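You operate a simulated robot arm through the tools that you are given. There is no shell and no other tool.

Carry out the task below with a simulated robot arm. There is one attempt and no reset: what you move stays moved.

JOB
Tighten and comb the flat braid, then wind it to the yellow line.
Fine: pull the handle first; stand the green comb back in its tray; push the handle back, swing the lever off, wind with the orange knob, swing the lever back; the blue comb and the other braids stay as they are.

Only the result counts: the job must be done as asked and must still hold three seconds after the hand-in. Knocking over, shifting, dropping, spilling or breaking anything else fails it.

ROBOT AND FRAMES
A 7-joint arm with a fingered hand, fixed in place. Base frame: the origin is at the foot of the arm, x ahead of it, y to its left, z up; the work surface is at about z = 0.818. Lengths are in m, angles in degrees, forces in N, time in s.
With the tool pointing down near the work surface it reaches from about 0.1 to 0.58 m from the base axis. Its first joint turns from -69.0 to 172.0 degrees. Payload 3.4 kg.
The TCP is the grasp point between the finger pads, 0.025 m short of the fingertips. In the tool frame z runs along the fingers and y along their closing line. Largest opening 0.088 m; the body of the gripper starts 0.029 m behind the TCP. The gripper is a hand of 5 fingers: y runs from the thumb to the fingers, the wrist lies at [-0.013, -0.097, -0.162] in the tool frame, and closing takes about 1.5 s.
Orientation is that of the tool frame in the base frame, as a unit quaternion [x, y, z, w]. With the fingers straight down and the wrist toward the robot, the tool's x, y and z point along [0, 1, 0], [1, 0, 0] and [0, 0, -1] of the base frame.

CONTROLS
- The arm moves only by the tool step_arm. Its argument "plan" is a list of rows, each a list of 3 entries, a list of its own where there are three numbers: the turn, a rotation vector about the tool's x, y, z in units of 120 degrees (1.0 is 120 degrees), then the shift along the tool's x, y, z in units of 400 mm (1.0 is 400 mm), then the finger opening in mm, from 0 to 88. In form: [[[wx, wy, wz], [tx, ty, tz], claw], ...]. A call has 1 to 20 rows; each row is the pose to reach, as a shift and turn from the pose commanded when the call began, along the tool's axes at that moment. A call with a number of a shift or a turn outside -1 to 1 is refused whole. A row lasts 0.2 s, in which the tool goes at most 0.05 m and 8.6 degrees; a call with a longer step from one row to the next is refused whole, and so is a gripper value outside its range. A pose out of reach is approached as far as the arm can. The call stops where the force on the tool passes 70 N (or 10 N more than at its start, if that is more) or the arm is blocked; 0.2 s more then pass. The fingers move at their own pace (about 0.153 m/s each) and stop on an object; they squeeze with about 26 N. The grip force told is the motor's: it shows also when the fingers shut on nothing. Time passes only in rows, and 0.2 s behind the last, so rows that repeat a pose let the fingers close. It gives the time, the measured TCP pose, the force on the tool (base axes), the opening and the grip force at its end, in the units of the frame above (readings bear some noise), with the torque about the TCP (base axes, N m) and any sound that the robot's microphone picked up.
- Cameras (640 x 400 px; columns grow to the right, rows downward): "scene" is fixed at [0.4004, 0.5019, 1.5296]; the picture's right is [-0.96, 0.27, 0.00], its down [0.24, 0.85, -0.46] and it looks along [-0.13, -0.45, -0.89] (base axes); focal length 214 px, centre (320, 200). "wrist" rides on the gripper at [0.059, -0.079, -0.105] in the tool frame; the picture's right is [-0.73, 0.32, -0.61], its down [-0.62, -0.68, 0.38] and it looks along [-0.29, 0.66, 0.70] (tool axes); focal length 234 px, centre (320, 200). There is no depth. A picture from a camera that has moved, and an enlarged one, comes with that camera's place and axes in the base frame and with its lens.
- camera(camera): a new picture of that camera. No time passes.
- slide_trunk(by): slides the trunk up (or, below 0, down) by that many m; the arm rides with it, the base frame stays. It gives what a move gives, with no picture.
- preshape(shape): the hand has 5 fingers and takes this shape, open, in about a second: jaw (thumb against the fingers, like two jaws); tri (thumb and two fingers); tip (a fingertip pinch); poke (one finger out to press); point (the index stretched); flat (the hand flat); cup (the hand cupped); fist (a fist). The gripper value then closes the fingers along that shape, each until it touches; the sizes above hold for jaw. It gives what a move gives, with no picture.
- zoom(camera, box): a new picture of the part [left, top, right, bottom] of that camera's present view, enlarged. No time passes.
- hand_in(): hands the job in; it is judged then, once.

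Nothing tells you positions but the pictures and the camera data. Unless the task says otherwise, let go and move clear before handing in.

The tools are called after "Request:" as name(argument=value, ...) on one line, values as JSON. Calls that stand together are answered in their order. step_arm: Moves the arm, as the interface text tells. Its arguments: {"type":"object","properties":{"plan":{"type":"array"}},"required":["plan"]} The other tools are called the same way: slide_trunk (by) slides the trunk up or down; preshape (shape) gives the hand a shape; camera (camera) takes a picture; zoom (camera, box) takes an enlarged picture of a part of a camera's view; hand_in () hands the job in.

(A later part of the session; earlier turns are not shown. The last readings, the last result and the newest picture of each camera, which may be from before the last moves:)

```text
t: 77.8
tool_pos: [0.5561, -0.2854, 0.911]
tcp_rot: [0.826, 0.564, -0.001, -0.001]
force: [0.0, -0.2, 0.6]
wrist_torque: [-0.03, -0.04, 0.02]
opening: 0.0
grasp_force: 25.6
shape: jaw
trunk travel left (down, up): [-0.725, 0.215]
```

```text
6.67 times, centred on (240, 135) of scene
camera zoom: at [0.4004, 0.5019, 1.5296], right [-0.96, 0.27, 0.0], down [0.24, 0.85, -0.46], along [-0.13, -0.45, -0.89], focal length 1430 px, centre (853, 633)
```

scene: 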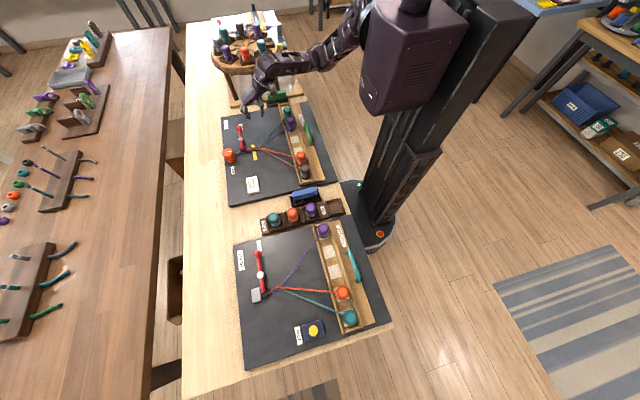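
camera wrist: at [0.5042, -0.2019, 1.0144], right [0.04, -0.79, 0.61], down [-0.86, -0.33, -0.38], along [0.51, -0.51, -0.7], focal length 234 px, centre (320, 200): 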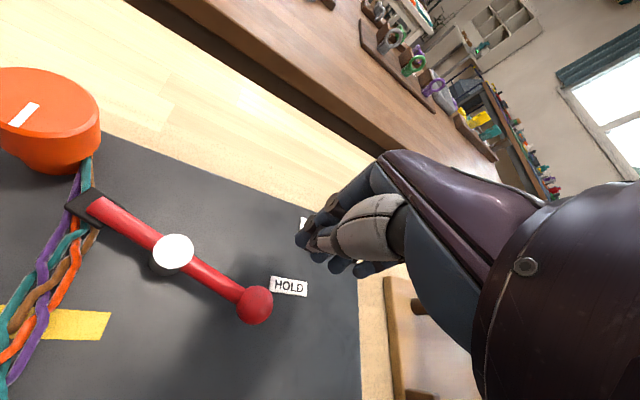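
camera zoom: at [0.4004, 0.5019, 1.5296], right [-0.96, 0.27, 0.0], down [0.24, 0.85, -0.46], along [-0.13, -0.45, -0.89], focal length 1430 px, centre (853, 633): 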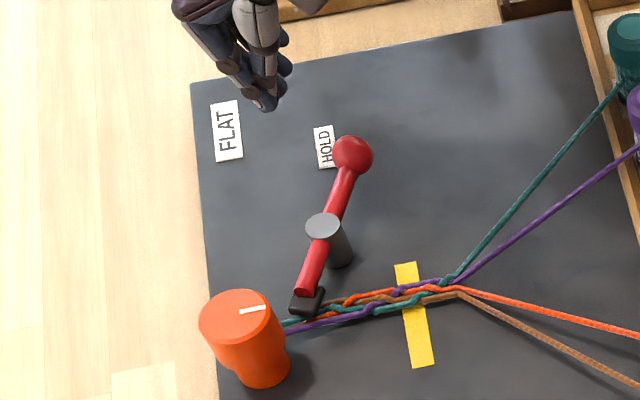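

The ball is at (0.5226, −0.2733). I'll lower the closed fingers on its outer side and push toward the robot.

Request:
step_arm(plan=[[[0, 0, 0], [0, 0, 0.06], 0], [[0, 0, 0], [0, 0, 0.117], 0], [[0, 0, 0], [0, -0.02, 0.117], 0], [[0, 0, 0], [0, -0.04, 0.117], 0], [[0, 0, 0], [0, -0.06, 0.117], 0], [[0, 0, 0], [0, -0.08, 0.117], 0], [[0, 0, 0], [0, -0.08, 0.117], 0]])

Request:
zoom(camera="scene", box=[215, 105, 265, 165])

Request:
camera(camera="wrist")

```text
t: 79.4
tool_pos: [0.5253, -0.2747, 0.8634]
tcp_rot: [0.826, 0.563, -0.001, -0.001]
force: [-0.5, 0.7, 0.6]
wrist_torque: [0.01, 0.0, -0.02]
opening: 0.0002
grasp_force: 26.3
shape: jaw
trunk travel left (down, up): [-0.725, 0.215]
```

```text
6.67 times, centred on (240, 135) of scene
camera zoom: at [0.4004, 0.5019, 1.5296], right [-0.96, 0.27, 0.0], down [0.24, 0.85, -0.46], along [-0.13, -0.45, -0.89], focal length 1430 px, centre (853, 633)
```

zoom: 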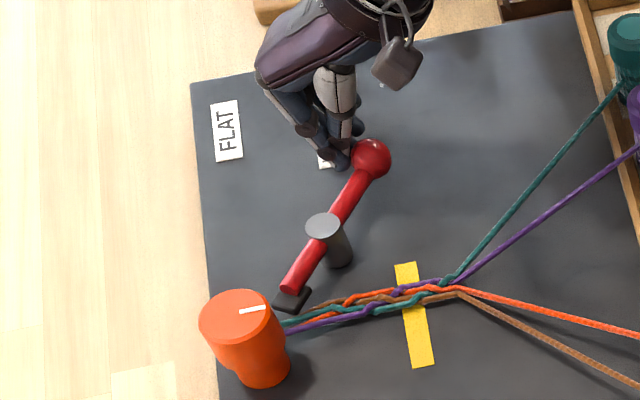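

```text
taken
camera wrist: at [0.4746, -0.1906, 0.9677], right [0.04, -0.79, 0.61], down [-0.86, -0.33, -0.38], along [0.5, -0.51, -0.7], focal length 234 px, centre (320, 200)
```

wrist: 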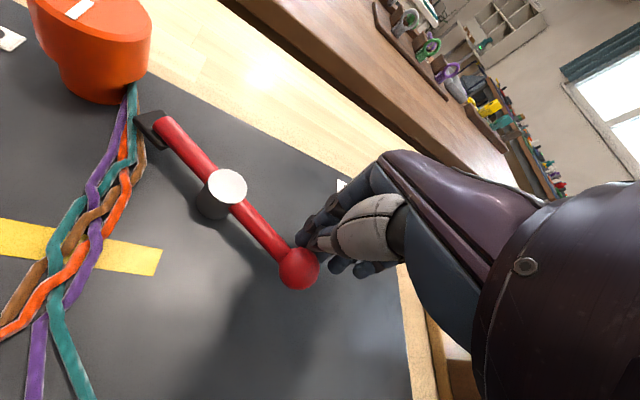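

No stop: the lever swings freely when pushed. I'll push on along the arc to about 80°.

Request:
step_arm(plan=[[[0, 0, 0], [0, -0.023, 0], 0], [[0, 0, 0], [0, -0.0457, 0], 0], [[0, 0, 0], [0.0045, -0.063, 0], 0], [[0, 0, 0], [0.0087, -0.08, 0], 0], [[0, 0, 0], [0.014, -0.092, 0], 0], [[0, 0, 0], [0.02, -0.103, 0], 0], [[0, 0, 0], [0.02, -0.103, 0], 0]])

Request:
zoom(camera="scene", box=[215, 105, 265, 165])

Request:
camera(camera="wrist")

```text
t: 81.0
tool_pos: [0.4916, -0.2534, 0.8642]
tcp_rot: [0.827, 0.563, -0.001, 0.0]
force: [4.1, -6.7, 1.1]
wrist_torque: [-0.13, -0.08, -0.03]
opening: 0.0001
grasp_force: 26.1
shape: jaw
trunk travel left (down, up): [-0.725, 0.215]
```

```text
6.67 times, centred on (240, 135) of scene
camera zoom: at [0.4004, 0.5019, 1.5296], right [-0.96, 0.27, 0.0], down [0.24, 0.85, -0.46], along [-0.13, -0.45, -0.89], focal length 1430 px, centre (853, 633)
```

zoom: 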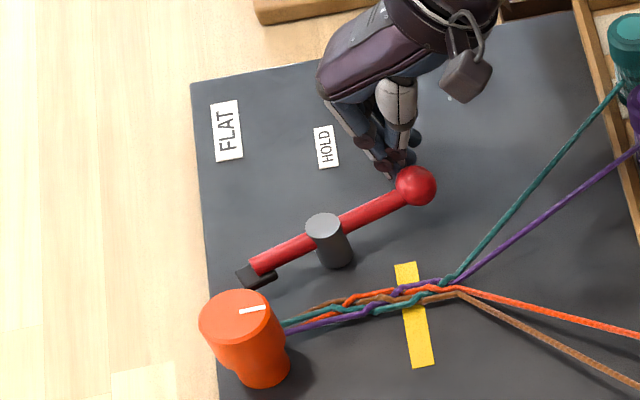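

```text
taken
camera wrist: at [0.4398, -0.17, 0.968], right [0.04, -0.79, 0.61], down [-0.86, -0.33, -0.38], along [0.5, -0.51, -0.7], focal length 234 px, centre (320, 200)
```

wrist: 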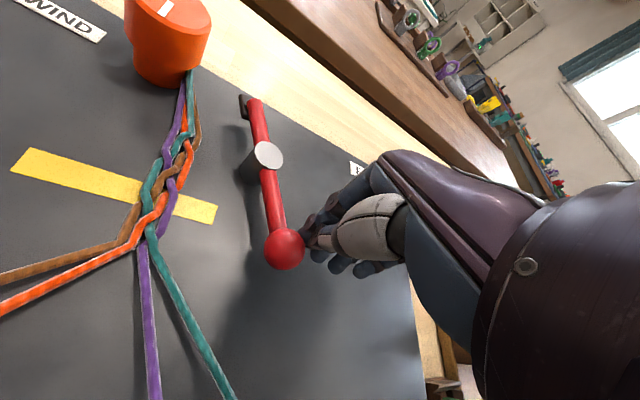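

The lever stands at about 78° and its block is clear of the braid. I'll back off, lift, and go above the knob.

Request:
step_arm(plan=[[[0, 0, 0], [-0.02, 0.012, 0], 0], [[0, 0, 0], [-0.026, 0.016, -0.06], 20], [[0, 0, 0], [-0.026, 0.016, -0.14], 50], [[0, 0, 0], [-0.026, 0.016, -0.22], 75], [[0, 0, 0], [-0.026, 0.016, -0.22], 75]])

Request:
zoom(camera="scene", box=[215, 105, 265, 165])

Request:
camera(camera="wrist")

```text
t: 82.2
tool_pos: [0.4923, -0.2642, 0.9512]
tcp_rot: [0.825, 0.564, -0.001, -0.001]
force: [-0.5, 0.3, -0.8]
wrist_torque: [-0.01, -0.03, 0.04]
opening: 0.0749
grasp_force: 0.0
shape: jaw
trunk travel left (down, up): [-0.725, 0.215]
```

```text
6.67 times, centred on (240, 135) of scene
camera zoom: at [0.4004, 0.5019, 1.5296], right [-0.96, 0.27, 0.0], down [0.24, 0.85, -0.46], along [-0.13, -0.45, -0.89], focal length 1430 px, centre (853, 633)
```

zoom: 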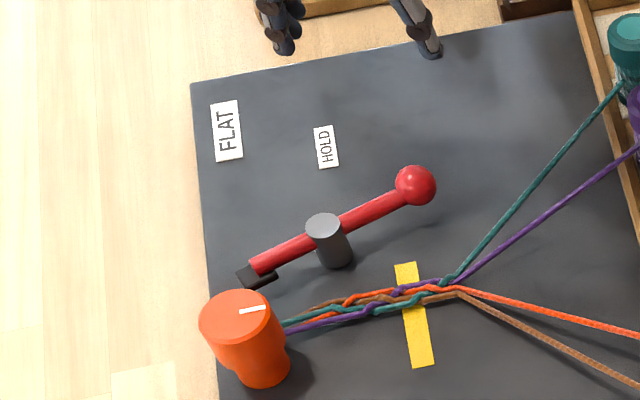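

```text
taken
camera wrist: at [0.441, -0.1804, 1.0561], right [0.04, -0.79, 0.61], down [-0.86, -0.33, -0.38], along [0.5, -0.51, -0.7], focal length 234 px, centre (320, 200)
```

wrist: 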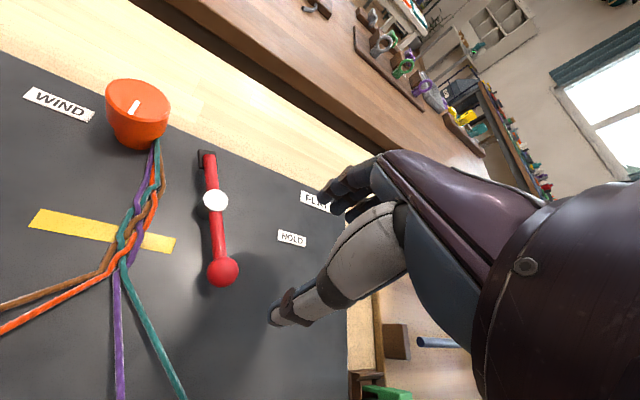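

The threads meet the knob on its −y side, so it should wind counter-clockwise seen from above. I'll go above the knob with the fingers open.

Request:
step_arm(plan=[[[0, 0, 0.033], [0.081, 0.026, 0], 75], [[0, 0, 0.067], [0.162, 0.052, 0], 75], [[0, 0, 0.1], [0.243, 0.078, 0], 75], [[0, 0, 0.133], [0.324, 0.104, 0], 75], [[0, 0, 0.1667], [0.4046, 0.1295, 0], 75], [[0, 0, 0.1667], [0.4046, 0.1295, 0], 75]])

Request:
zoom(camera="scene", box=[205, 95, 275, 165])

Request:
camera(camera="wrist")

```text
t: 83.6
tool_pos: [0.6008, -0.133, 0.9516]
tcp_rot: [0.912, 0.411, 0.0, -0.001]
force: [0.2, 0.3, 0.2]
wrist_torque: [-0.02, 0.0, -0.01]
opening: 0.0749
grasp_force: 0.1
shape: jaw
trunk travel left (down, up): [-0.725, 0.215]
```

```text
5.71 times, centred on (240, 130) of scene
camera zoom: at [0.4004, 0.5019, 1.5296], right [-0.96, 0.27, 0.0], down [0.24, 0.85, -0.46], along [-0.13, -0.45, -0.89], focal length 1226 px, centre (777, 600)
```

zoom: 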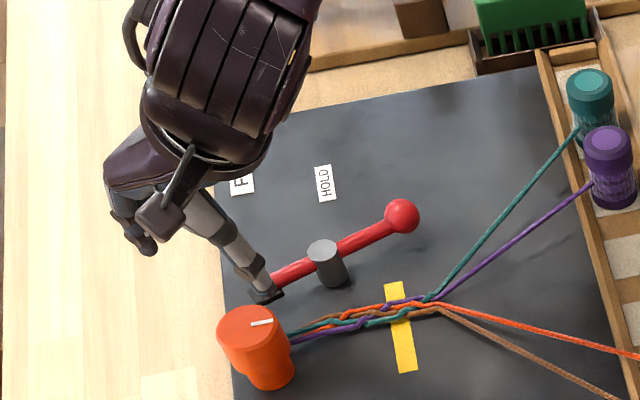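

```text
taken
camera wrist: at [0.5807, -0.0372, 1.0559], right [-0.24, -0.76, 0.61], down [-0.92, -0.02, -0.38], along [0.3, -0.65, -0.7], focal length 234 px, centre (320, 200)
```

wrist: 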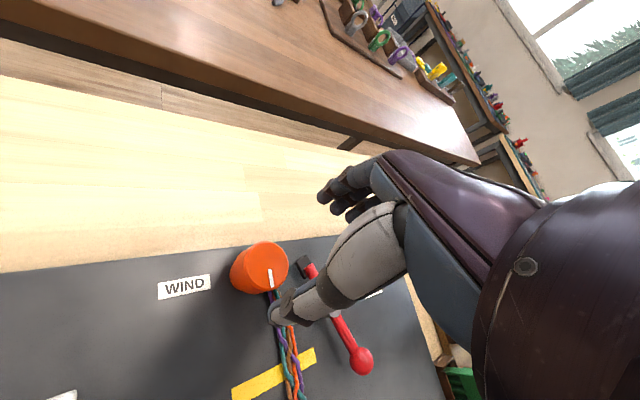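

The knob is centred under the hand at (0.600, −0.134). I'll lower around it, keeping the fingertips above the threads.

Request:
step_arm(plan=[[[0, 0, 0], [-0.0045, 0, 0.06], 75], [[0, 0, 0], [-0.0045, 0, 0.12], 75], [[0, 0, 0], [-0.0045, 0, 0.165], 75], [[0, 0, 0], [-0.0045, 0, 0.185], 75], [[0, 0, 0], [-0.0045, 0, 0.185], 75]])

Request:
zoom(camera="scene", box=[205, 105, 265, 165])

Request:
camera(camera="wrist")

```text
t: 84.8
tool_pos: [0.5994, -0.135, 0.876]
tcp_rot: [0.911, 0.411, -0.001, -0.002]
force: [-0.1, 0.2, -0.1]
wrist_torque: [-0.01, 0.01, -0.01]
opening: 0.075
grasp_force: 0.0
shape: jaw
trunk travel left (down, up): [-0.725, 0.215]
```

```text
6.67 times, centred on (235, 135) of scene
camera zoom: at [0.4004, 0.5019, 1.5296], right [-0.96, 0.27, 0.0], down [0.24, 0.85, -0.46], along [-0.13, -0.45, -0.89], focal length 1430 px, centre (887, 633)
```

zoom: 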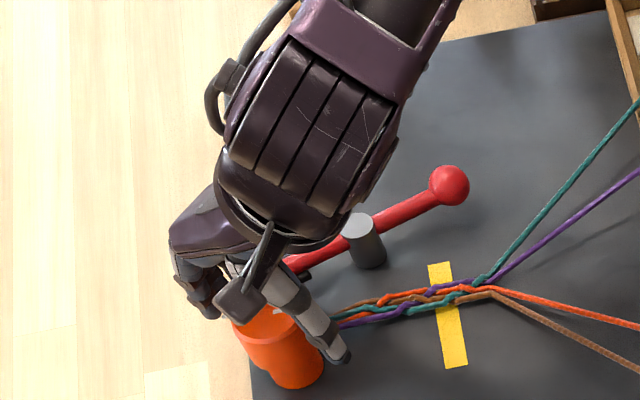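

```text
taken
camera wrist: at [0.5791, -0.0374, 0.9816], right [-0.24, -0.76, 0.61], down [-0.92, -0.02, -0.38], along [0.3, -0.65, -0.7], focal length 234 px, centre (320, 200)
```

wrist: 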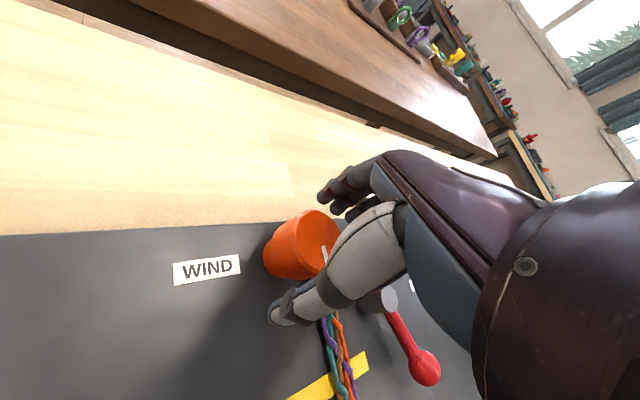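

The knob is between thumb and fingers. Closing on it.

Request:
step_arm(plan=[[[0, 0, 0], [0, 0, 0], 60], [[0, 0, 0], [0, 0, 0], 45], [[0, 0, 0], [0, 0, 0], 30], [[0, 0, 0], [0, 0, 0], 20], [[0, 0, 0], [0, 0, 0], 20], [[0, 0, 0], [0, 0, 0], 20], [[0, 0, 0], [0, 0, 0], 20]])

Request:
zoom(camera="scene", box=[205, 105, 265, 165])

Request:
zoom(camera="wrist", box=[200, 140, 440, 400])

```text
t: 86.4
tool_pos: [0.5995, -0.1325, 0.8773]
tcp_rot: [0.912, 0.411, -0.001, -0.002]
force: [-3.1, 2.5, -1.9]
wrist_torque: [0.01, 0.06, -0.02]
opening: 0.0347
grasp_force: 25.4
shape: jaw
trunk travel left (down, up): [-0.725, 0.215]
```

```text
6.67 times, centred on (235, 135) of scene
camera zoom: at [0.4004, 0.5019, 1.5296], right [-0.96, 0.27, 0.0], down [0.24, 0.85, -0.46], along [-0.13, -0.45, -0.89], focal length 1430 px, centre (887, 633)
```

zoom: 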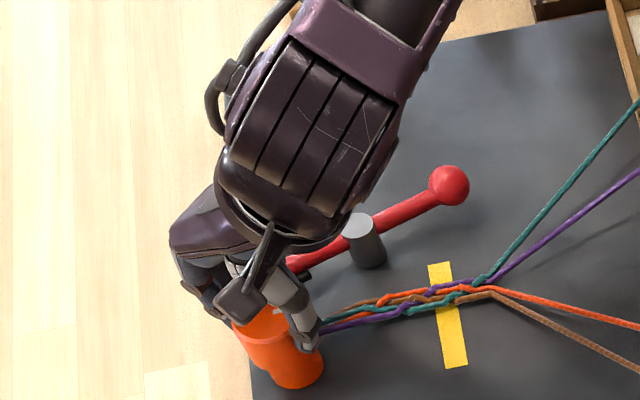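

```text
1.54 times, centred on (320, 270) of wrist
camera zoom: at [0.5789, -0.0369, 0.9818], right [-0.24, -0.76, 0.61], down [-0.92, -0.02, -0.38], along [0.3, -0.65, -0.7], focal length 360 px, centre (320, 92)
```

zoom: 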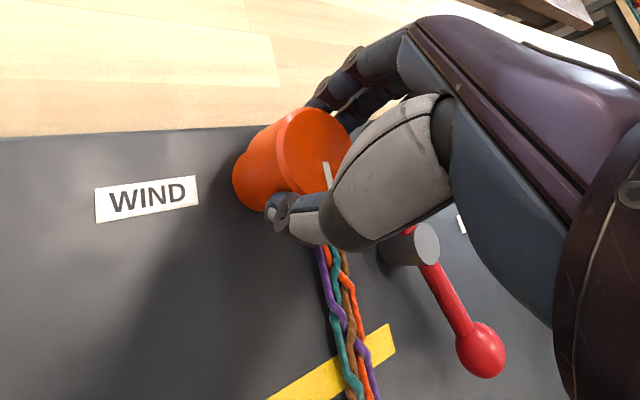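

Gripped at 35 mm. I'll turn counter-clockwise 21° as a test and watch the braid.

Request:
step_arm(plan=[[[0, 0, -0.0583], [0, 0, 0], 20], [[0, 0, -0.1167], [0, 0, 0], 20], [[0, 0, -0.175], [0, 0, 0], 20], [[0, 0, -0.175], [0, 0, 0], 20]])

Request:
zoom(camera="scene", box=[205, 105, 265, 165])

Request:
zoom(camera="wrist", box=[200, 140, 440, 400])

```text
t: 87.4
tool_pos: [0.5987, -0.1369, 0.8779]
tcp_rot: [0.821, 0.57, 0.0, -0.001]
force: [-7.8, -7.6, -3.5]
wrist_torque: [-0.19, 0.17, -0.38]
opening: 0.0333
grasp_force: 26.5
shape: jaw
trunk travel left (down, up): [-0.725, 0.215]
```

```text
6.67 times, centred on (235, 135) of scene
camera zoom: at [0.4004, 0.5019, 1.5296], right [-0.96, 0.27, 0.0], down [0.24, 0.85, -0.46], along [-0.13, -0.45, -0.89], focal length 1430 px, centre (887, 633)
```

zoom: 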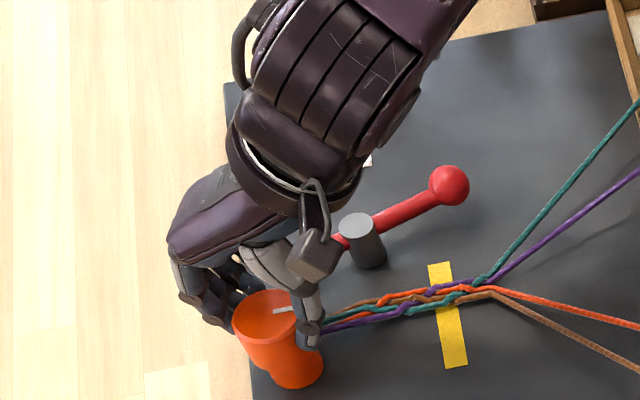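

```text
1.54 times, centred on (320, 270) of wrist
camera zoom: at [0.545, -0.0538, 0.9818], right [0.05, -0.79, 0.61], down [-0.86, -0.35, -0.38], along [0.51, -0.5, -0.7], focal length 360 px, centre (320, 92)
```

zoom: 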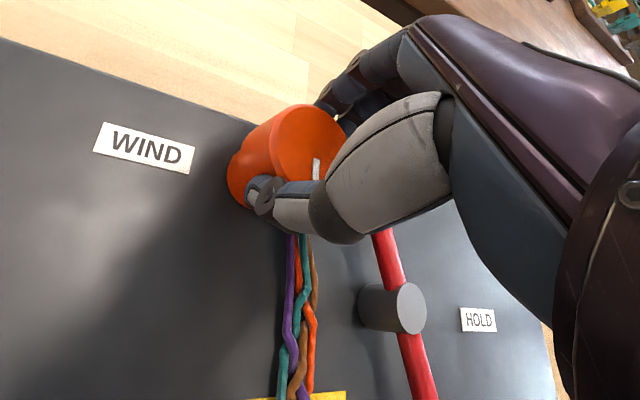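

The knob's white mark did not move, so the fingers slipped. I'll turn back clockwise by the same angle and see whether the knob follows that way.

Request:
step_arm(plan=[[[0, 0, 0.0583], [0, 0, 0], 20], [[0, 0, 0.1167], [0, 0, 0], 20], [[0, 0, 0.1167], [0, 0, 0], 20]])

Request:
zoom(camera="scene", box=[205, 105, 265, 165])

Request:
zoom(camera="wrist", box=[200, 140, 440, 400])

```text
t: 88.2
tool_pos: [0.5981, -0.1342, 0.8773]
tcp_rot: [0.884, 0.467, -0.001, -0.002]
force: [-6.4, -2.3, -4.1]
wrist_torque: [-0.06, 0.11, -0.1]
opening: 0.034
grasp_force: 25.6
shape: jaw
trunk travel left (down, up): [-0.725, 0.215]
```

```text
6.67 times, centred on (235, 135) of scene
camera zoom: at [0.4004, 0.5019, 1.5296], right [-0.96, 0.27, 0.0], down [0.24, 0.85, -0.46], along [-0.13, -0.45, -0.89], focal length 1430 px, centre (887, 633)
```

zoom: 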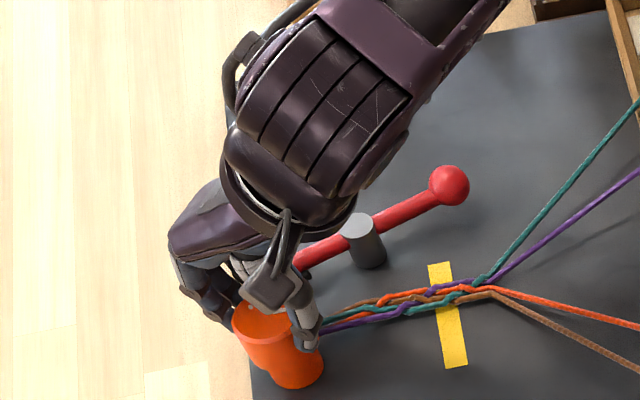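

```text
1.54 times, centred on (320, 270) of wrist
camera zoom: at [0.5668, -0.0401, 0.9823], right [-0.14, -0.78, 0.6], down [-0.92, -0.13, -0.38], along [0.38, -0.61, -0.7], focal length 360 px, centre (320, 92)
```

zoom: 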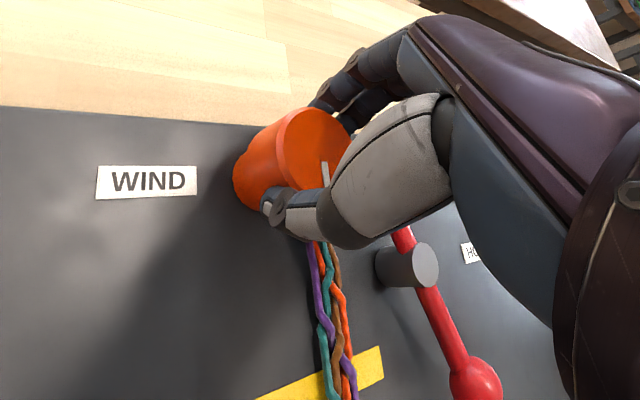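

The torque sprang back, so the fingers had flexed rather than slipped. I'll turn further counter-clockwise, up to about 45°.

Request:
step_arm(plan=[[[0, 0, -0.0583], [0, 0, 0], 10], [[0, 0, -0.1167], [0, 0, 0], 10], [[0, 0, -0.175], [0, 0, 0], 10], [[0, 0, -0.2333], [0, 0, 0], 10], [[0, 0, -0.2917], [0, 0, 0], 10], [[0, 0, -0.2917], [0, 0, 0], 10]])

Request:
zoom(camera="scene", box=[205, 105, 265, 165])

Request:
zoom(camera="wrist", box=[200, 140, 440, 400])

```text
t: 89.6
tool_pos: [0.6001, -0.1346, 0.877]
tcp_rot: [0.701, 0.713, 0.002, -0.001]
force: [-1.8, -8.3, -3.7]
wrist_torque: [-0.24, -0.01, -0.3]
opening: 0.0317
grasp_force: 25.4
shape: jaw
trunk travel left (down, up): [-0.725, 0.215]
```

```text
6.67 times, centred on (235, 135) of scene
camera zoom: at [0.4004, 0.5019, 1.5296], right [-0.96, 0.27, 0.0], down [0.24, 0.85, -0.46], along [-0.13, -0.45, -0.89], focal length 1430 px, centre (887, 633)
```

zoom: 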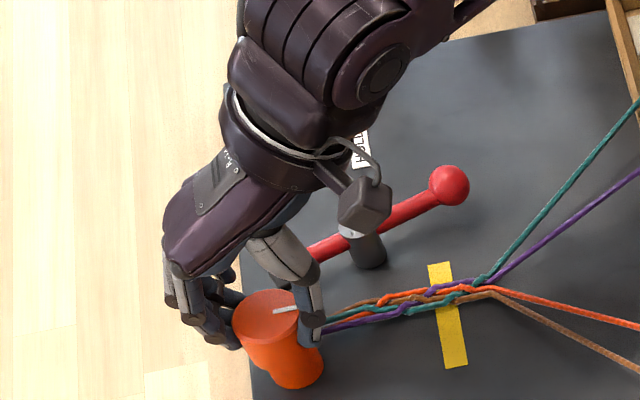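

```text
1.54 times, centred on (320, 270) of wrist
camera zoom: at [0.5198, -0.0768, 0.982], right [0.33, -0.72, 0.6], down [-0.67, -0.63, -0.39], along [0.66, -0.28, -0.7], focal length 360 px, centre (320, 92)
```

zoom: 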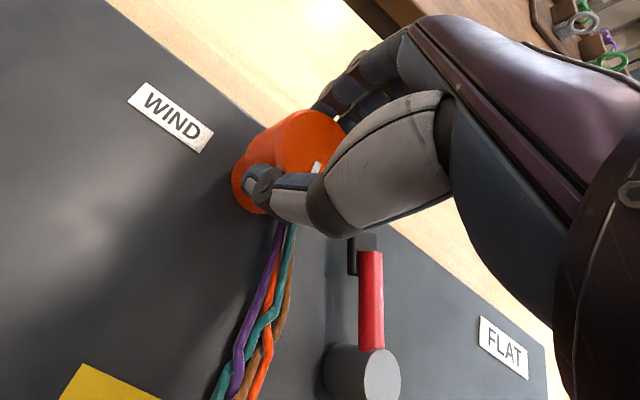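

The mark still hasn't moved counter-clockwise. I'll test the clockwise direction gently.

Request:
step_arm(plan=[[[0, 0, 0.0583], [0, 0, 0], 10], [[0, 0, 0.1167], [0, 0, 0], 10], [[0, 0, 0.175], [0, 0, 0], 10], [[0, 0, 0.2333], [0, 0, 0], 10], [[0, 0, 0.2333], [0, 0, 0], 10]])

Request:
zoom(camera="scene", box=[205, 105, 265, 165])

Request:
zoom(camera="wrist", box=[200, 140, 440, 400])

```text
t: 90.8
tool_pos: [0.6003, -0.1325, 0.8781]
tcp_rot: [0.855, 0.519, 0.001, -0.002]
force: [0.5, 7.1, -1.2]
wrist_torque: [0.08, -0.05, 0.03]
opening: 0.0329
grasp_force: 25.8
shape: jaw
trunk travel left (down, up): [-0.725, 0.215]
```

```text
6.67 times, centred on (235, 135) of scene
camera zoom: at [0.4004, 0.5019, 1.5296], right [-0.96, 0.27, 0.0], down [0.24, 0.85, -0.46], along [-0.13, -0.45, -0.89], focal length 1430 px, centre (887, 633)
```

zoom: 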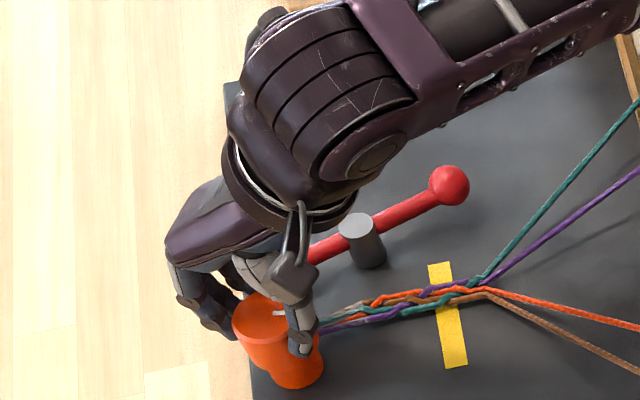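

```text
1.54 times, centred on (320, 270) of wrist
camera zoom: at [0.5567, -0.0432, 0.9823], right [-0.05, -0.79, 0.61], down [-0.89, -0.24, -0.38], along [0.45, -0.56, -0.7], focal length 360 px, centre (320, 92)
```

zoom: 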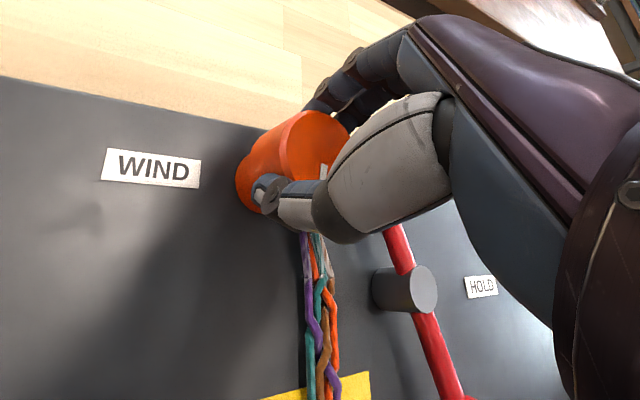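

Clockwise works: the braid has moved toward the knob with little torque. I'll continue clockwise 35°.

Request:
step_arm(plan=[[[0, 0, 0.0583], [0, 0, 0], 10], [[0, 0, 0.1167], [0, 0, 0], 10], [[0, 0, 0.175], [0, 0, 0], 10], [[0, 0, 0.2333], [0, 0, 0], 10], [[0, 0, 0.2917], [0, 0, 0], 10], [[0, 0, 0.2917], [0, 0, 0], 10]])

Request:
zoom(camera="scene", box=[205, 105, 265, 165])

Request:
zoom(camera="wrist", box=[200, 140, 440, 400])

```text
t: 92.2
tool_pos: [0.5999, -0.1305, 0.889]
tcp_rot: [0.971, 0.238, 0.01, 0.005]
force: [16.3, 4.1, 57.3]
wrist_torque: [-0.27, -0.37, 0.07]
opening: 0.0241
grasp_force: 26.4
shape: jaw
out of reach, approached as far as the arm can: row 1, 2
trunk travel left (down, up): [-0.725, 0.215]
```

```text
6.67 times, centred on (235, 135) of scene
camera zoom: at [0.4004, 0.5019, 1.5296], right [-0.96, 0.27, 0.0], down [0.24, 0.85, -0.46], along [-0.13, -0.45, -0.89], focal length 1430 px, centre (887, 633)
```

zoom: 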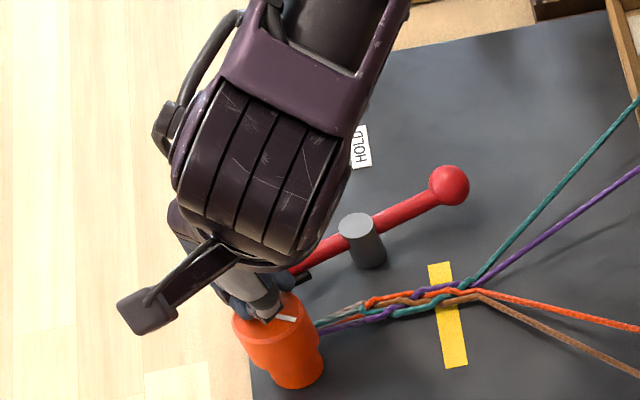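

```text
1.54 times, centred on (320, 270) of wrist
camera zoom: at [0.6135, -0.0332, 0.9932], right [-0.51, -0.62, 0.6], down [-0.86, 0.31, -0.4], along [0.06, -0.72, -0.69], focal length 360 px, centre (320, 92)
```

zoom: 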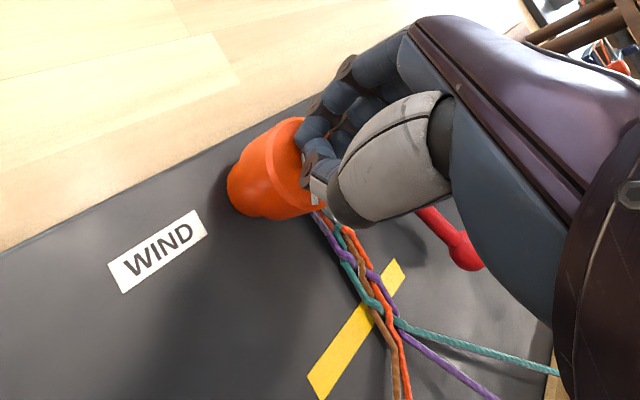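

The fingers slid up onto the knob's top and are pressing down. I'll lift off now.

Request:
step_arm(plan=[[[0, 0, 0], [0, 0, -0.03], 20], [[0, 0, 0], [0, 0, -0.08], 50], [[0, 0, 0], [0, 0, -0.15], 75], [[0, 0, 0], [0, 0, -0.15], 75]])

Request:
camera(camera="scene")

Request:
camera(camera="wrist")

Request:
zoom(camera="scene", box=[225, 125, 285, 165])

```text
t: 93.2
tool_pos: [0.5995, -0.1331, 0.9368]
tcp_rot: [0.971, 0.238, -0.002, -0.001]
force: [-0.1, 0.6, 0.3]
wrist_torque: [0.01, 0.02, -0.02]
opening: 0.0746
grasp_force: 0.1
shape: jaw
trunk travel left (down, up): [-0.725, 0.215]
```

```text
taken
```

scene: 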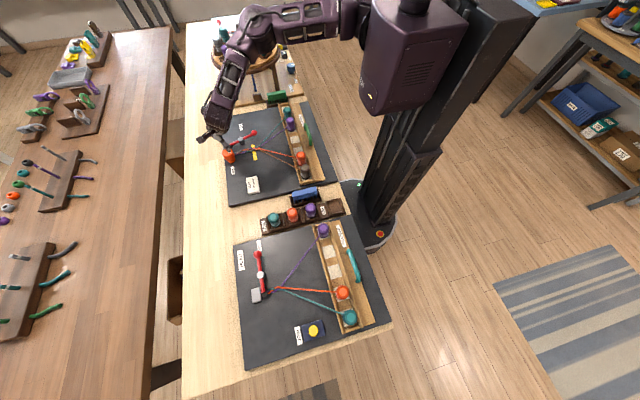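

```text
taken
camera wrist: at [0.615, -0.0363, 1.0413], right [-0.49, -0.62, 0.61], down [-0.87, 0.32, -0.38], along [0.04, -0.72, -0.7], focal length 234 px, centre (320, 200)
```

wrist: 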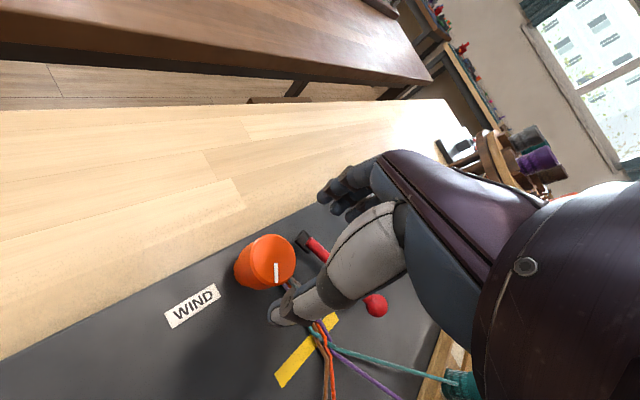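

```text
10.00 times, centred on (255, 145) of scene
camera zoom: at [0.4004, 0.5019, 1.5296], right [-0.96, 0.27, 0.0], down [0.24, 0.85, -0.46], along [-0.13, -0.45, -0.89], focal length 2145 px, centre (970, 750)
```

zoom: 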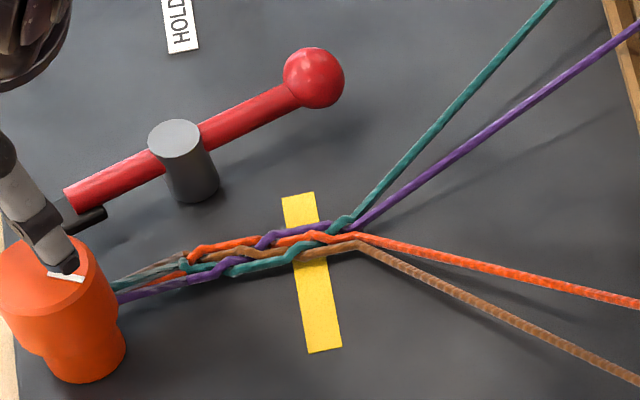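

The braid has wound about 8 mm, with roughly 19 mm to go. The elbow now passes near the round stand, so I'll check that.

Request:
zoom(camera="scene", box=[195, 0, 395, 150])

```text
2.67 times, centred on (295, 75) of scene
camera zoom: at [0.4004, 0.5019, 1.5296], right [-0.96, 0.27, 0.0], down [0.24, 0.85, -0.46], along [-0.13, -0.45, -0.89], focal length 572 px, centre (387, 533)
```

zoom: 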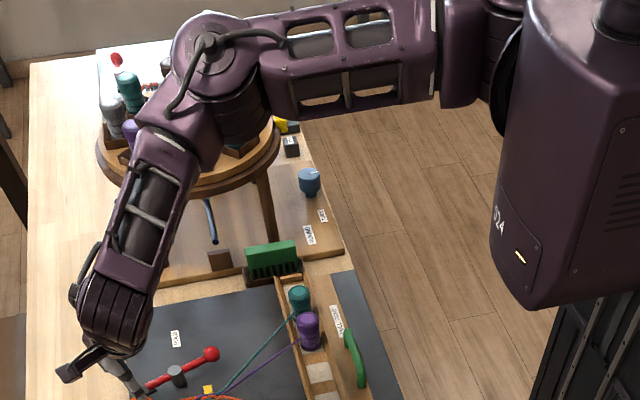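

The elbow is well above the stand. I'll turn the open hand back counter-clockwise above the knob to get a fresh grip.

Request:
step_arm(plan=[[[0, 0, -0.06], [0, 0, -0.03], 75], [[0, 0, -0.13], [0, 0, -0.03], 75], [[0, 0, -0.2], [0, 0, -0.03], 75], [[0, 0, -0.27], [0, 0, -0.03], 75], [[0, 0, -0.34], [0, 0, -0.03], 75], [[0, 0, -0.41], [0, 0, -0.03], 75], [[0, 0, -0.48], [0, 0, -0.03], 75], [[0, 0, -0.55], [0, 0, -0.03], 75], [[0, 0, -0.62], [0, 0, -0.03], 75], [[0, 0, -0.69], [0, 0, -0.03], 75], [[0, 0, -0.76], [0, 0, -0.03], 75], [[0, 0, -0.8], [0, 0, -0.03], 75], [[0, 0, -0.8], [0, 0, -0.03], 75]])

Request:
camera(camera="wrist")

Request:
zoom(camera="scene", box=[195, 0, 395, 150])

```text
t: 96.0
tool_pos: [0.5989, -0.1333, 0.9504]
tcp_rot: [0.472, 0.882, 0.001, -0.001]
force: [0.9, -0.3, 0.5]
wrist_torque: [0.0, -0.02, 0.03]
opening: 0.0749
grasp_force: 0.2
shape: jaw
trunk travel left (down, up): [-0.725, 0.215]
```

```text
taken
camera wrist: at [0.501, -0.1281, 1.0541], right [0.67, -0.43, 0.6], down [-0.22, -0.9, -0.38], along [0.71, 0.12, -0.7], focal length 234 px, centre (320, 200)
```

wrist: 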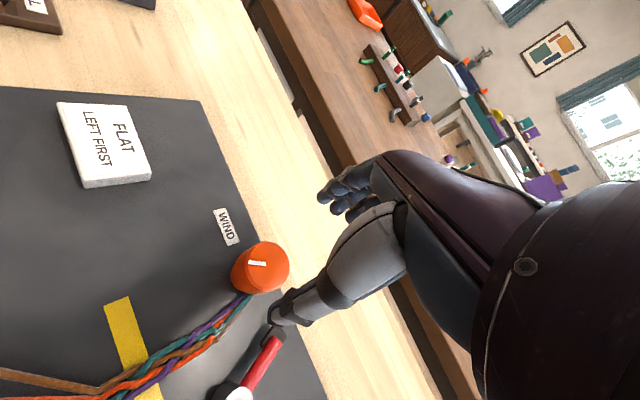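

```text
2.67 times, centred on (295, 75) of scene
camera zoom: at [0.4004, 0.5019, 1.5296], right [-0.96, 0.27, 0.0], down [0.24, 0.85, -0.46], along [-0.13, -0.45, -0.89], focal length 572 px, centre (387, 533)
```

zoom: 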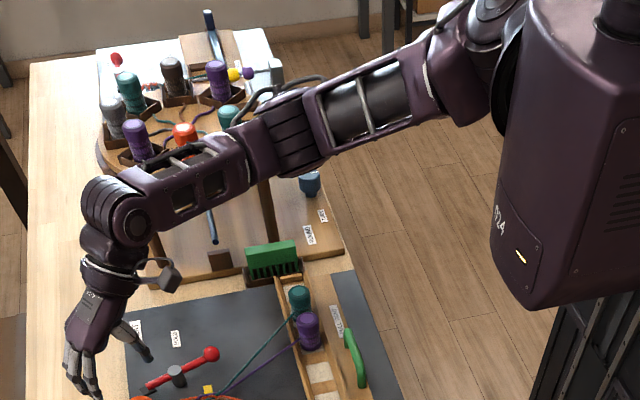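

Now at yaw +34° over the knob with the stand undisturbed. I'll lower and grip again.

Request:
step_arm(plan=[[[0, 0, 0], [0, 0, 0.06], 75], [[0, 0, 0], [0, 0, 0.12], 75], [[0, 0, 0], [0, 0, 0.17], 75], [[0, 0, 0], [0, 0, 0.19], 75], [[0, 0, 0], [0, 0, 0.19], 60], [[0, 0, 0], [0, 0, 0.19], 45], [[0, 0, 0], [0, 0, 0.19], 25], [[0, 0, 0], [0, 0, 0.19], 15], [[0, 0, 0], [0, 0, 0.19], 15], [[0, 0, 0], [0, 0, 0.19], 15], [[0, 0, 0], [0, 0, 0.19], 15]])

Request:
camera(camera="wrist")

Request:
zoom(camera="scene", box=[215, 105, 285, 165])

```text
t: 98.4
tool_pos: [0.5984, -0.1329, 0.8731]
tcp_rot: [0.472, 0.881, 0.0, -0.002]
force: [-4.1, -1.2, -3.4]
wrist_torque: [0.03, 0.07, -0.02]
opening: 0.034
grasp_force: 26.1
shape: jaw
trunk travel left (down, up): [-0.725, 0.215]
```

```text
taken
camera wrist: at [0.5004, -0.1281, 0.9776], right [0.67, -0.43, 0.6], down [-0.22, -0.9, -0.38], along [0.71, 0.12, -0.7], focal length 234 px, centre (320, 200)
```

wrist: 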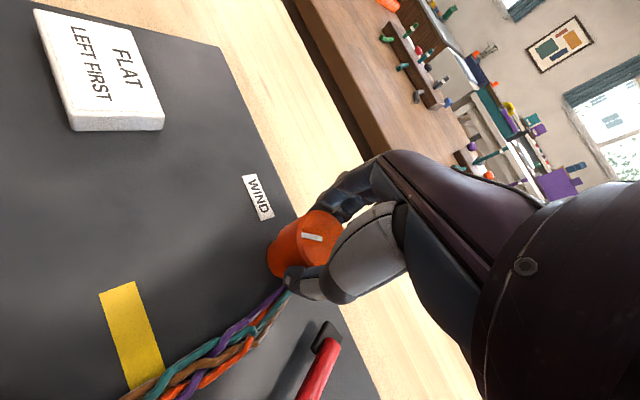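

```text
6.67 times, centred on (250, 135) of scene
camera zoom: at [0.4004, 0.5019, 1.5296], right [-0.96, 0.27, 0.0], down [0.24, 0.85, -0.46], along [-0.13, -0.45, -0.89], focal length 1430 px, centre (787, 633)
```

zoom: 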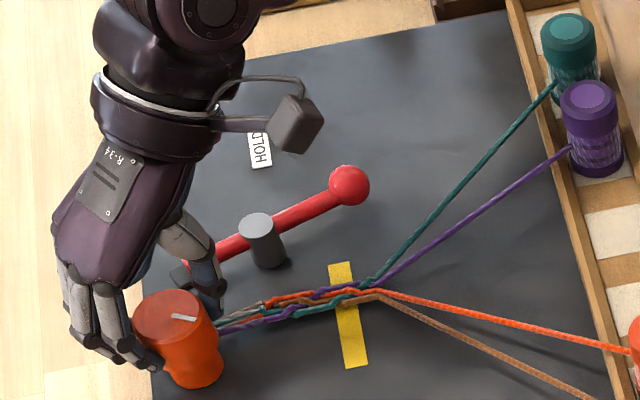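

Gripped. Turning clockwise 35°.

Request:
step_arm(plan=[[[0, 0, 0.05], [0, 0, 0], 10], [[0, 0, 0.1], [0, 0, 0], 10], [[0, 0, 0.15], [0, 0, 0], 10], [[0, 0, 0.2], [0, 0, 0], 10], [[0, 0, 0.25], [0, 0, 0], 10], [[0, 0, 0.2917], [0, 0, 0], 10], [[0, 0, 0.2917], [0, 0, 0], 10]])

Request:
zoom(camera="scene", box=[215, 105, 285, 165])

Request:
camera(camera="wrist")

```text
t: 100.0
tool_pos: [0.5983, -0.1326, 0.8734]
tcp_rot: [0.716, 0.698, 0.0, -0.001]
force: [-0.8, 2.5, -4.0]
wrist_torque: [0.05, 0.0, -0.06]
opening: 0.0339
grasp_force: 25.9
shape: jaw
trunk travel left (down, up): [-0.725, 0.215]
```

```text
6.67 times, centred on (250, 135) of scene
camera zoom: at [0.4004, 0.5019, 1.5296], right [-0.96, 0.27, 0.0], down [0.24, 0.85, -0.46], along [-0.13, -0.45, -0.89], focal length 1430 px, centre (787, 633)
```

zoom: 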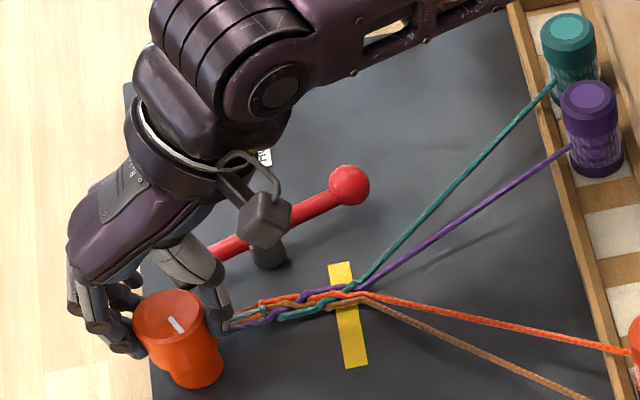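

```text
taken
camera wrist: at [0.522, -0.0719, 0.9778], right [0.31, -0.73, 0.61], down [-0.7, -0.61, -0.38], along [0.65, -0.3, -0.7], focal length 234 px, centre (320, 200)
```

wrist: 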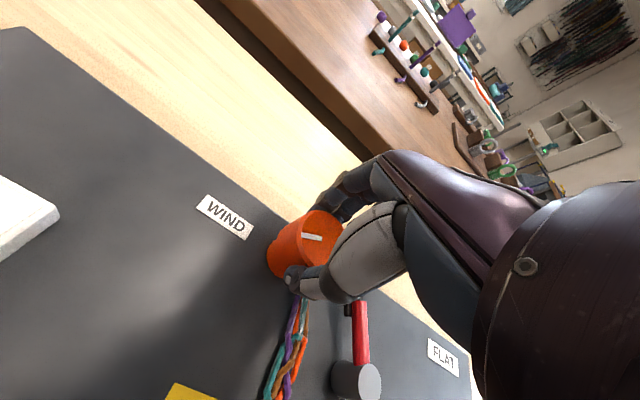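

It works well. I'll zoom in on the braid's end and the line.

Request:
zoom(camera="scene", box=[240, 138, 264, 156])

```text
16.00 times, centred on (252, 147) of scene
camera zoom: at [0.4004, 0.5019, 1.5296], right [-0.96, 0.27, 0.0], down [0.24, 0.85, -0.46], along [-0.13, -0.45, -0.89], focal length 3432 px, centre (1408, 1048)
```

zoom: 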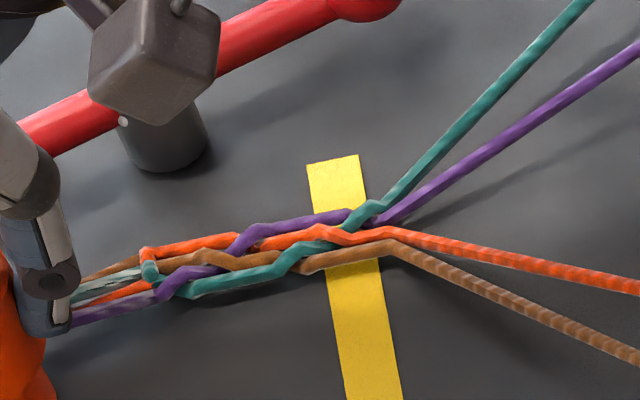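

About 11 mm remain to centre the braid's end on the line (≈ 40° of turn). I'll turn another 24° in this grip.

Request:
step_arm(plan=[[[0, 0, 0.05], [0, 0, 0], 10], [[0, 0, 0.1], [0, 0, 0], 10], [[0, 0, 0.15], [0, 0, 0], 10], [[0, 0, 0.2], [0, 0, 0], 10], [[0, 0, 0.2], [0, 0, 0], 10]])

Request:
zoom(camera="scene", box=[240, 138, 264, 156])

Request:
zoom(camera="scene", box=[195, 0, 395, 150])

```text
t: 101.2
tool_pos: [0.6002, -0.1322, 0.8724]
tcp_rot: [0.845, 0.534, -0.001, -0.002]
force: [2.0, 3.4, -2.5]
wrist_torque: [0.04, -0.06, 0.0]
opening: 0.0337
grasp_force: 26.6
shape: jaw
trunk travel left (down, up): [-0.725, 0.215]
```

```text
16.00 times, centred on (252, 147) of scene
camera zoom: at [0.4004, 0.5019, 1.5296], right [-0.96, 0.27, 0.0], down [0.24, 0.85, -0.46], along [-0.13, -0.45, -0.89], focal length 3432 px, centre (1408, 1048)
```

zoom: 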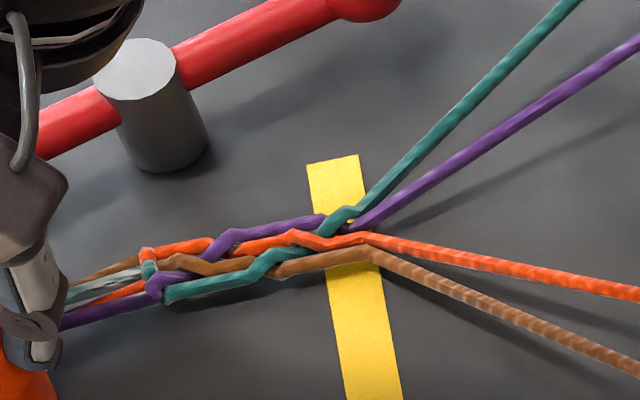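

```text
2.67 times, centred on (295, 75) of scene
camera zoom: at [0.4004, 0.5019, 1.5296], right [-0.96, 0.27, 0.0], down [0.24, 0.85, -0.46], along [-0.13, -0.45, -0.89], focal length 572 px, centre (387, 533)
```

zoom: 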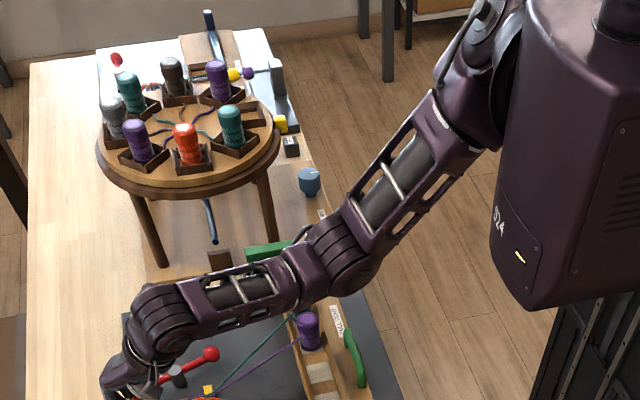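

The braid's end is now within the yellow line, about 5 mm short of its centre. One more 12° should do.

Request:
step_arm(plan=[[[0, 0, 0.04], [0, 0, 0], 10], [[0, 0, 0.075], [0, 0, 0], 10], [[0, 0, 0.11], [0, 0, 0], 10], [[0, 0, 0.11], [0, 0, 0], 10]])

Request:
zoom(camera="scene", box=[240, 138, 264, 156])

Request:
zoom(camera="scene", box=[195, 0, 395, 150])

```text
t: 102.2
tool_pos: [0.5994, -0.1326, 0.8731]
tcp_rot: [0.901, 0.433, 0.0, -0.002]
force: [1.8, 1.7, -2.6]
wrist_torque: [-0.03, -0.09, 0.03]
opening: 0.0337
grasp_force: 25.8
shape: jaw
trunk travel left (down, up): [-0.725, 0.215]
```

```text
16.00 times, centred on (252, 147) of scene
camera zoom: at [0.4004, 0.5019, 1.5296], right [-0.96, 0.27, 0.0], down [0.24, 0.85, -0.46], along [-0.13, -0.45, -0.89], focal length 3432 px, centre (1408, 1048)
```

zoom: 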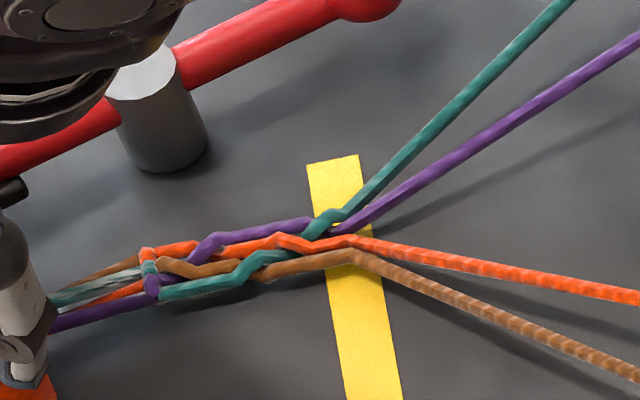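

```text
2.67 times, centred on (295, 75) of scene
camera zoom: at [0.4004, 0.5019, 1.5296], right [-0.96, 0.27, 0.0], down [0.24, 0.85, -0.46], along [-0.13, -0.45, -0.89], focal length 572 px, centre (387, 533)
```

zoom: 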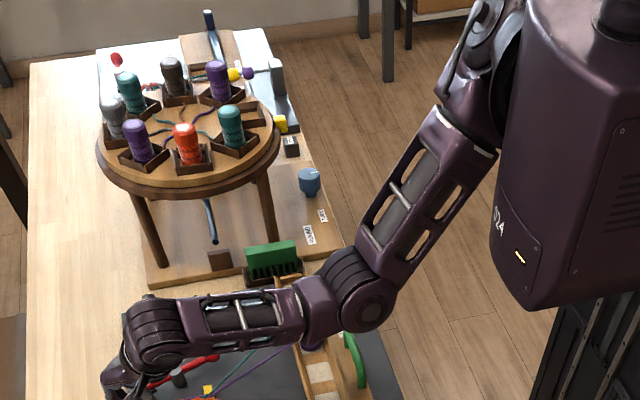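

The braid's end is now centred on the yellow line. I'll open and lift off straight up.

Request:
step_arm(plan=[[[0, 0, 0], [0, 0, 0], 34], [[0, 0, 0], [0, 0, 0], 50], [[0, 0, 0], [0, 0, 0], 65], [[0, 0, 0], [0, 0, 0], 75], [[0, 0, 0], [0, 0, -0.05], 75], [[0, 0, 0], [0, 0, -0.12], 75], [[0, 0, 0], [0, 0, -0.2], 75], [[0, 0, 0], [0, 0, -0.2], 75]])

Request:
zoom(camera="scene", box=[235, 133, 267, 157])

Request:
zoom(camera="scene", box=[195, 0, 395, 200])

```text
t: 104.2
tool_pos: [0.5991, -0.1784, 0.9552]
tcp_rot: [0.911, 0.411, -0.015, 0.03]
force: [0.5, 0.8, -0.1]
wrist_torque: [-0.02, -0.02, 0.01]
opening: 0.0747
grasp_force: 0.0
shape: jaw
trunk travel left (down, up): [-0.725, 0.215]
stopped in row 8: the arm was blocked; the commanded pose is now the measured one
```

```text
16.00 times, centred on (251, 145) of scene
camera zoom: at [0.4004, 0.5019, 1.5296], right [-0.96, 0.27, 0.0], down [0.24, 0.85, -0.46], along [-0.13, -0.45, -0.89], focal length 3432 px, centre (1424, 1080)
```

zoom: 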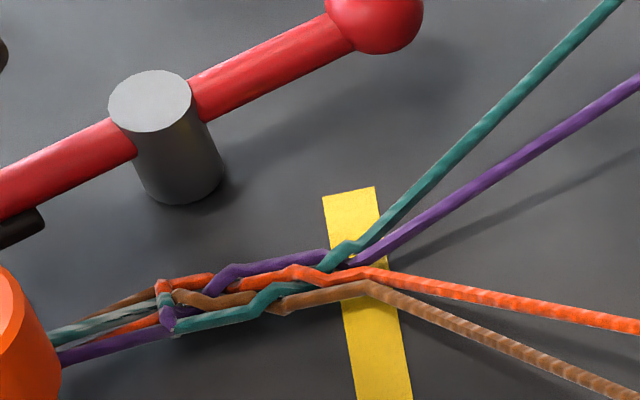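

```text
2.00 times, centred on (295, 100) of scene
camera zoom: at [0.4004, 0.5019, 1.5296], right [-0.96, 0.27, 0.0], down [0.24, 0.85, -0.46], along [-0.13, -0.45, -0.89], focal length 429 px, centre (370, 400)
```

zoom: 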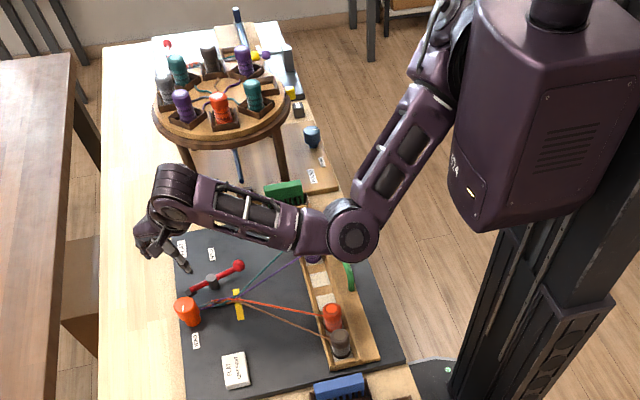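

The winding holds, with the braid's end on the line. The elbow has tucked in again, so before returning the lever I'll raise the trunk and reset the arm to its initial posture.

Request:
slide_trunk(by=0.15)

```text
t: 106.0
tool_pos: [0.5979, -0.1779, 1.1031]
tcp_rot: [0.911, 0.411, -0.014, 0.029]
force: [-0.2, 0.8, -0.3]
wrist_torque: [0.01, 0.02, -0.02]
opening: 0.075
grasp_force: 0.1
shape: jaw
trunk travel left (down, up): [-0.875, 0.065]
```

Request:
step_arm(plan=[[[0.01, 0.012, -0.058], [-0.028, -0.023, -0.008], 60], [[0.02, 0.025, -0.115], [-0.057, -0.045, -0.017], 40], [[0.02, 0.025, -0.173], [-0.085, -0.068, -0.025], 20], [[0.02, 0.025, -0.23], [-0.114, -0.09, -0.033], 0], [[0.02, 0.025, -0.288], [-0.142, -0.113, -0.042], 0], [[0.02, 0.025, -0.346], [-0.1706, -0.136, -0.05], 0], [[0.02, 0.025, -0.346], [-0.1706, -0.136, -0.05], 0]])

Request:
zoom(camera="scene", box=[195, 0, 395, 200])

```text
t: 107.8
tool_pos: [0.5594, -0.2347, 1.0725]
tcp_rot: [0.723, 0.69, -0.032, 0.019]
force: [0.3, 0.4, 0.4]
wrist_torque: [0.01, -0.02, 0.01]
opening: 0.0
grasp_force: 26.6
shape: jaw
out of reach, approached as far as the arm can: row 2, 3, 4, 5, 6, 7
trunk travel left (down, up): [-0.875, 0.065]
stopped in row 7: the arm was blocked; the commanded pose is now the measured one
```

```text
2.00 times, centred on (295, 100) of scene
camera zoom: at [0.4004, 0.5019, 1.5296], right [-0.96, 0.27, 0.0], down [0.24, 0.85, -0.46], along [-0.13, -0.45, -0.89], focal length 429 px, centre (370, 400)
```

zoom: 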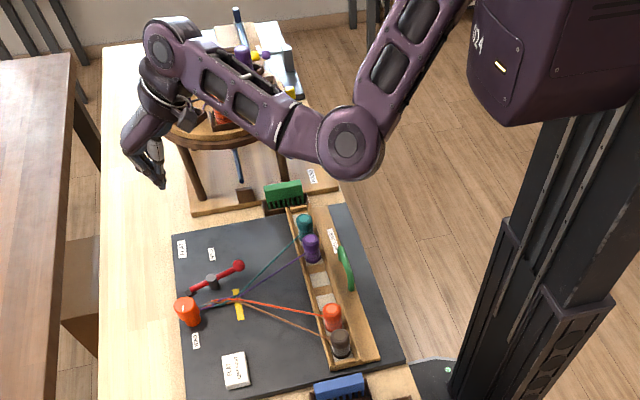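

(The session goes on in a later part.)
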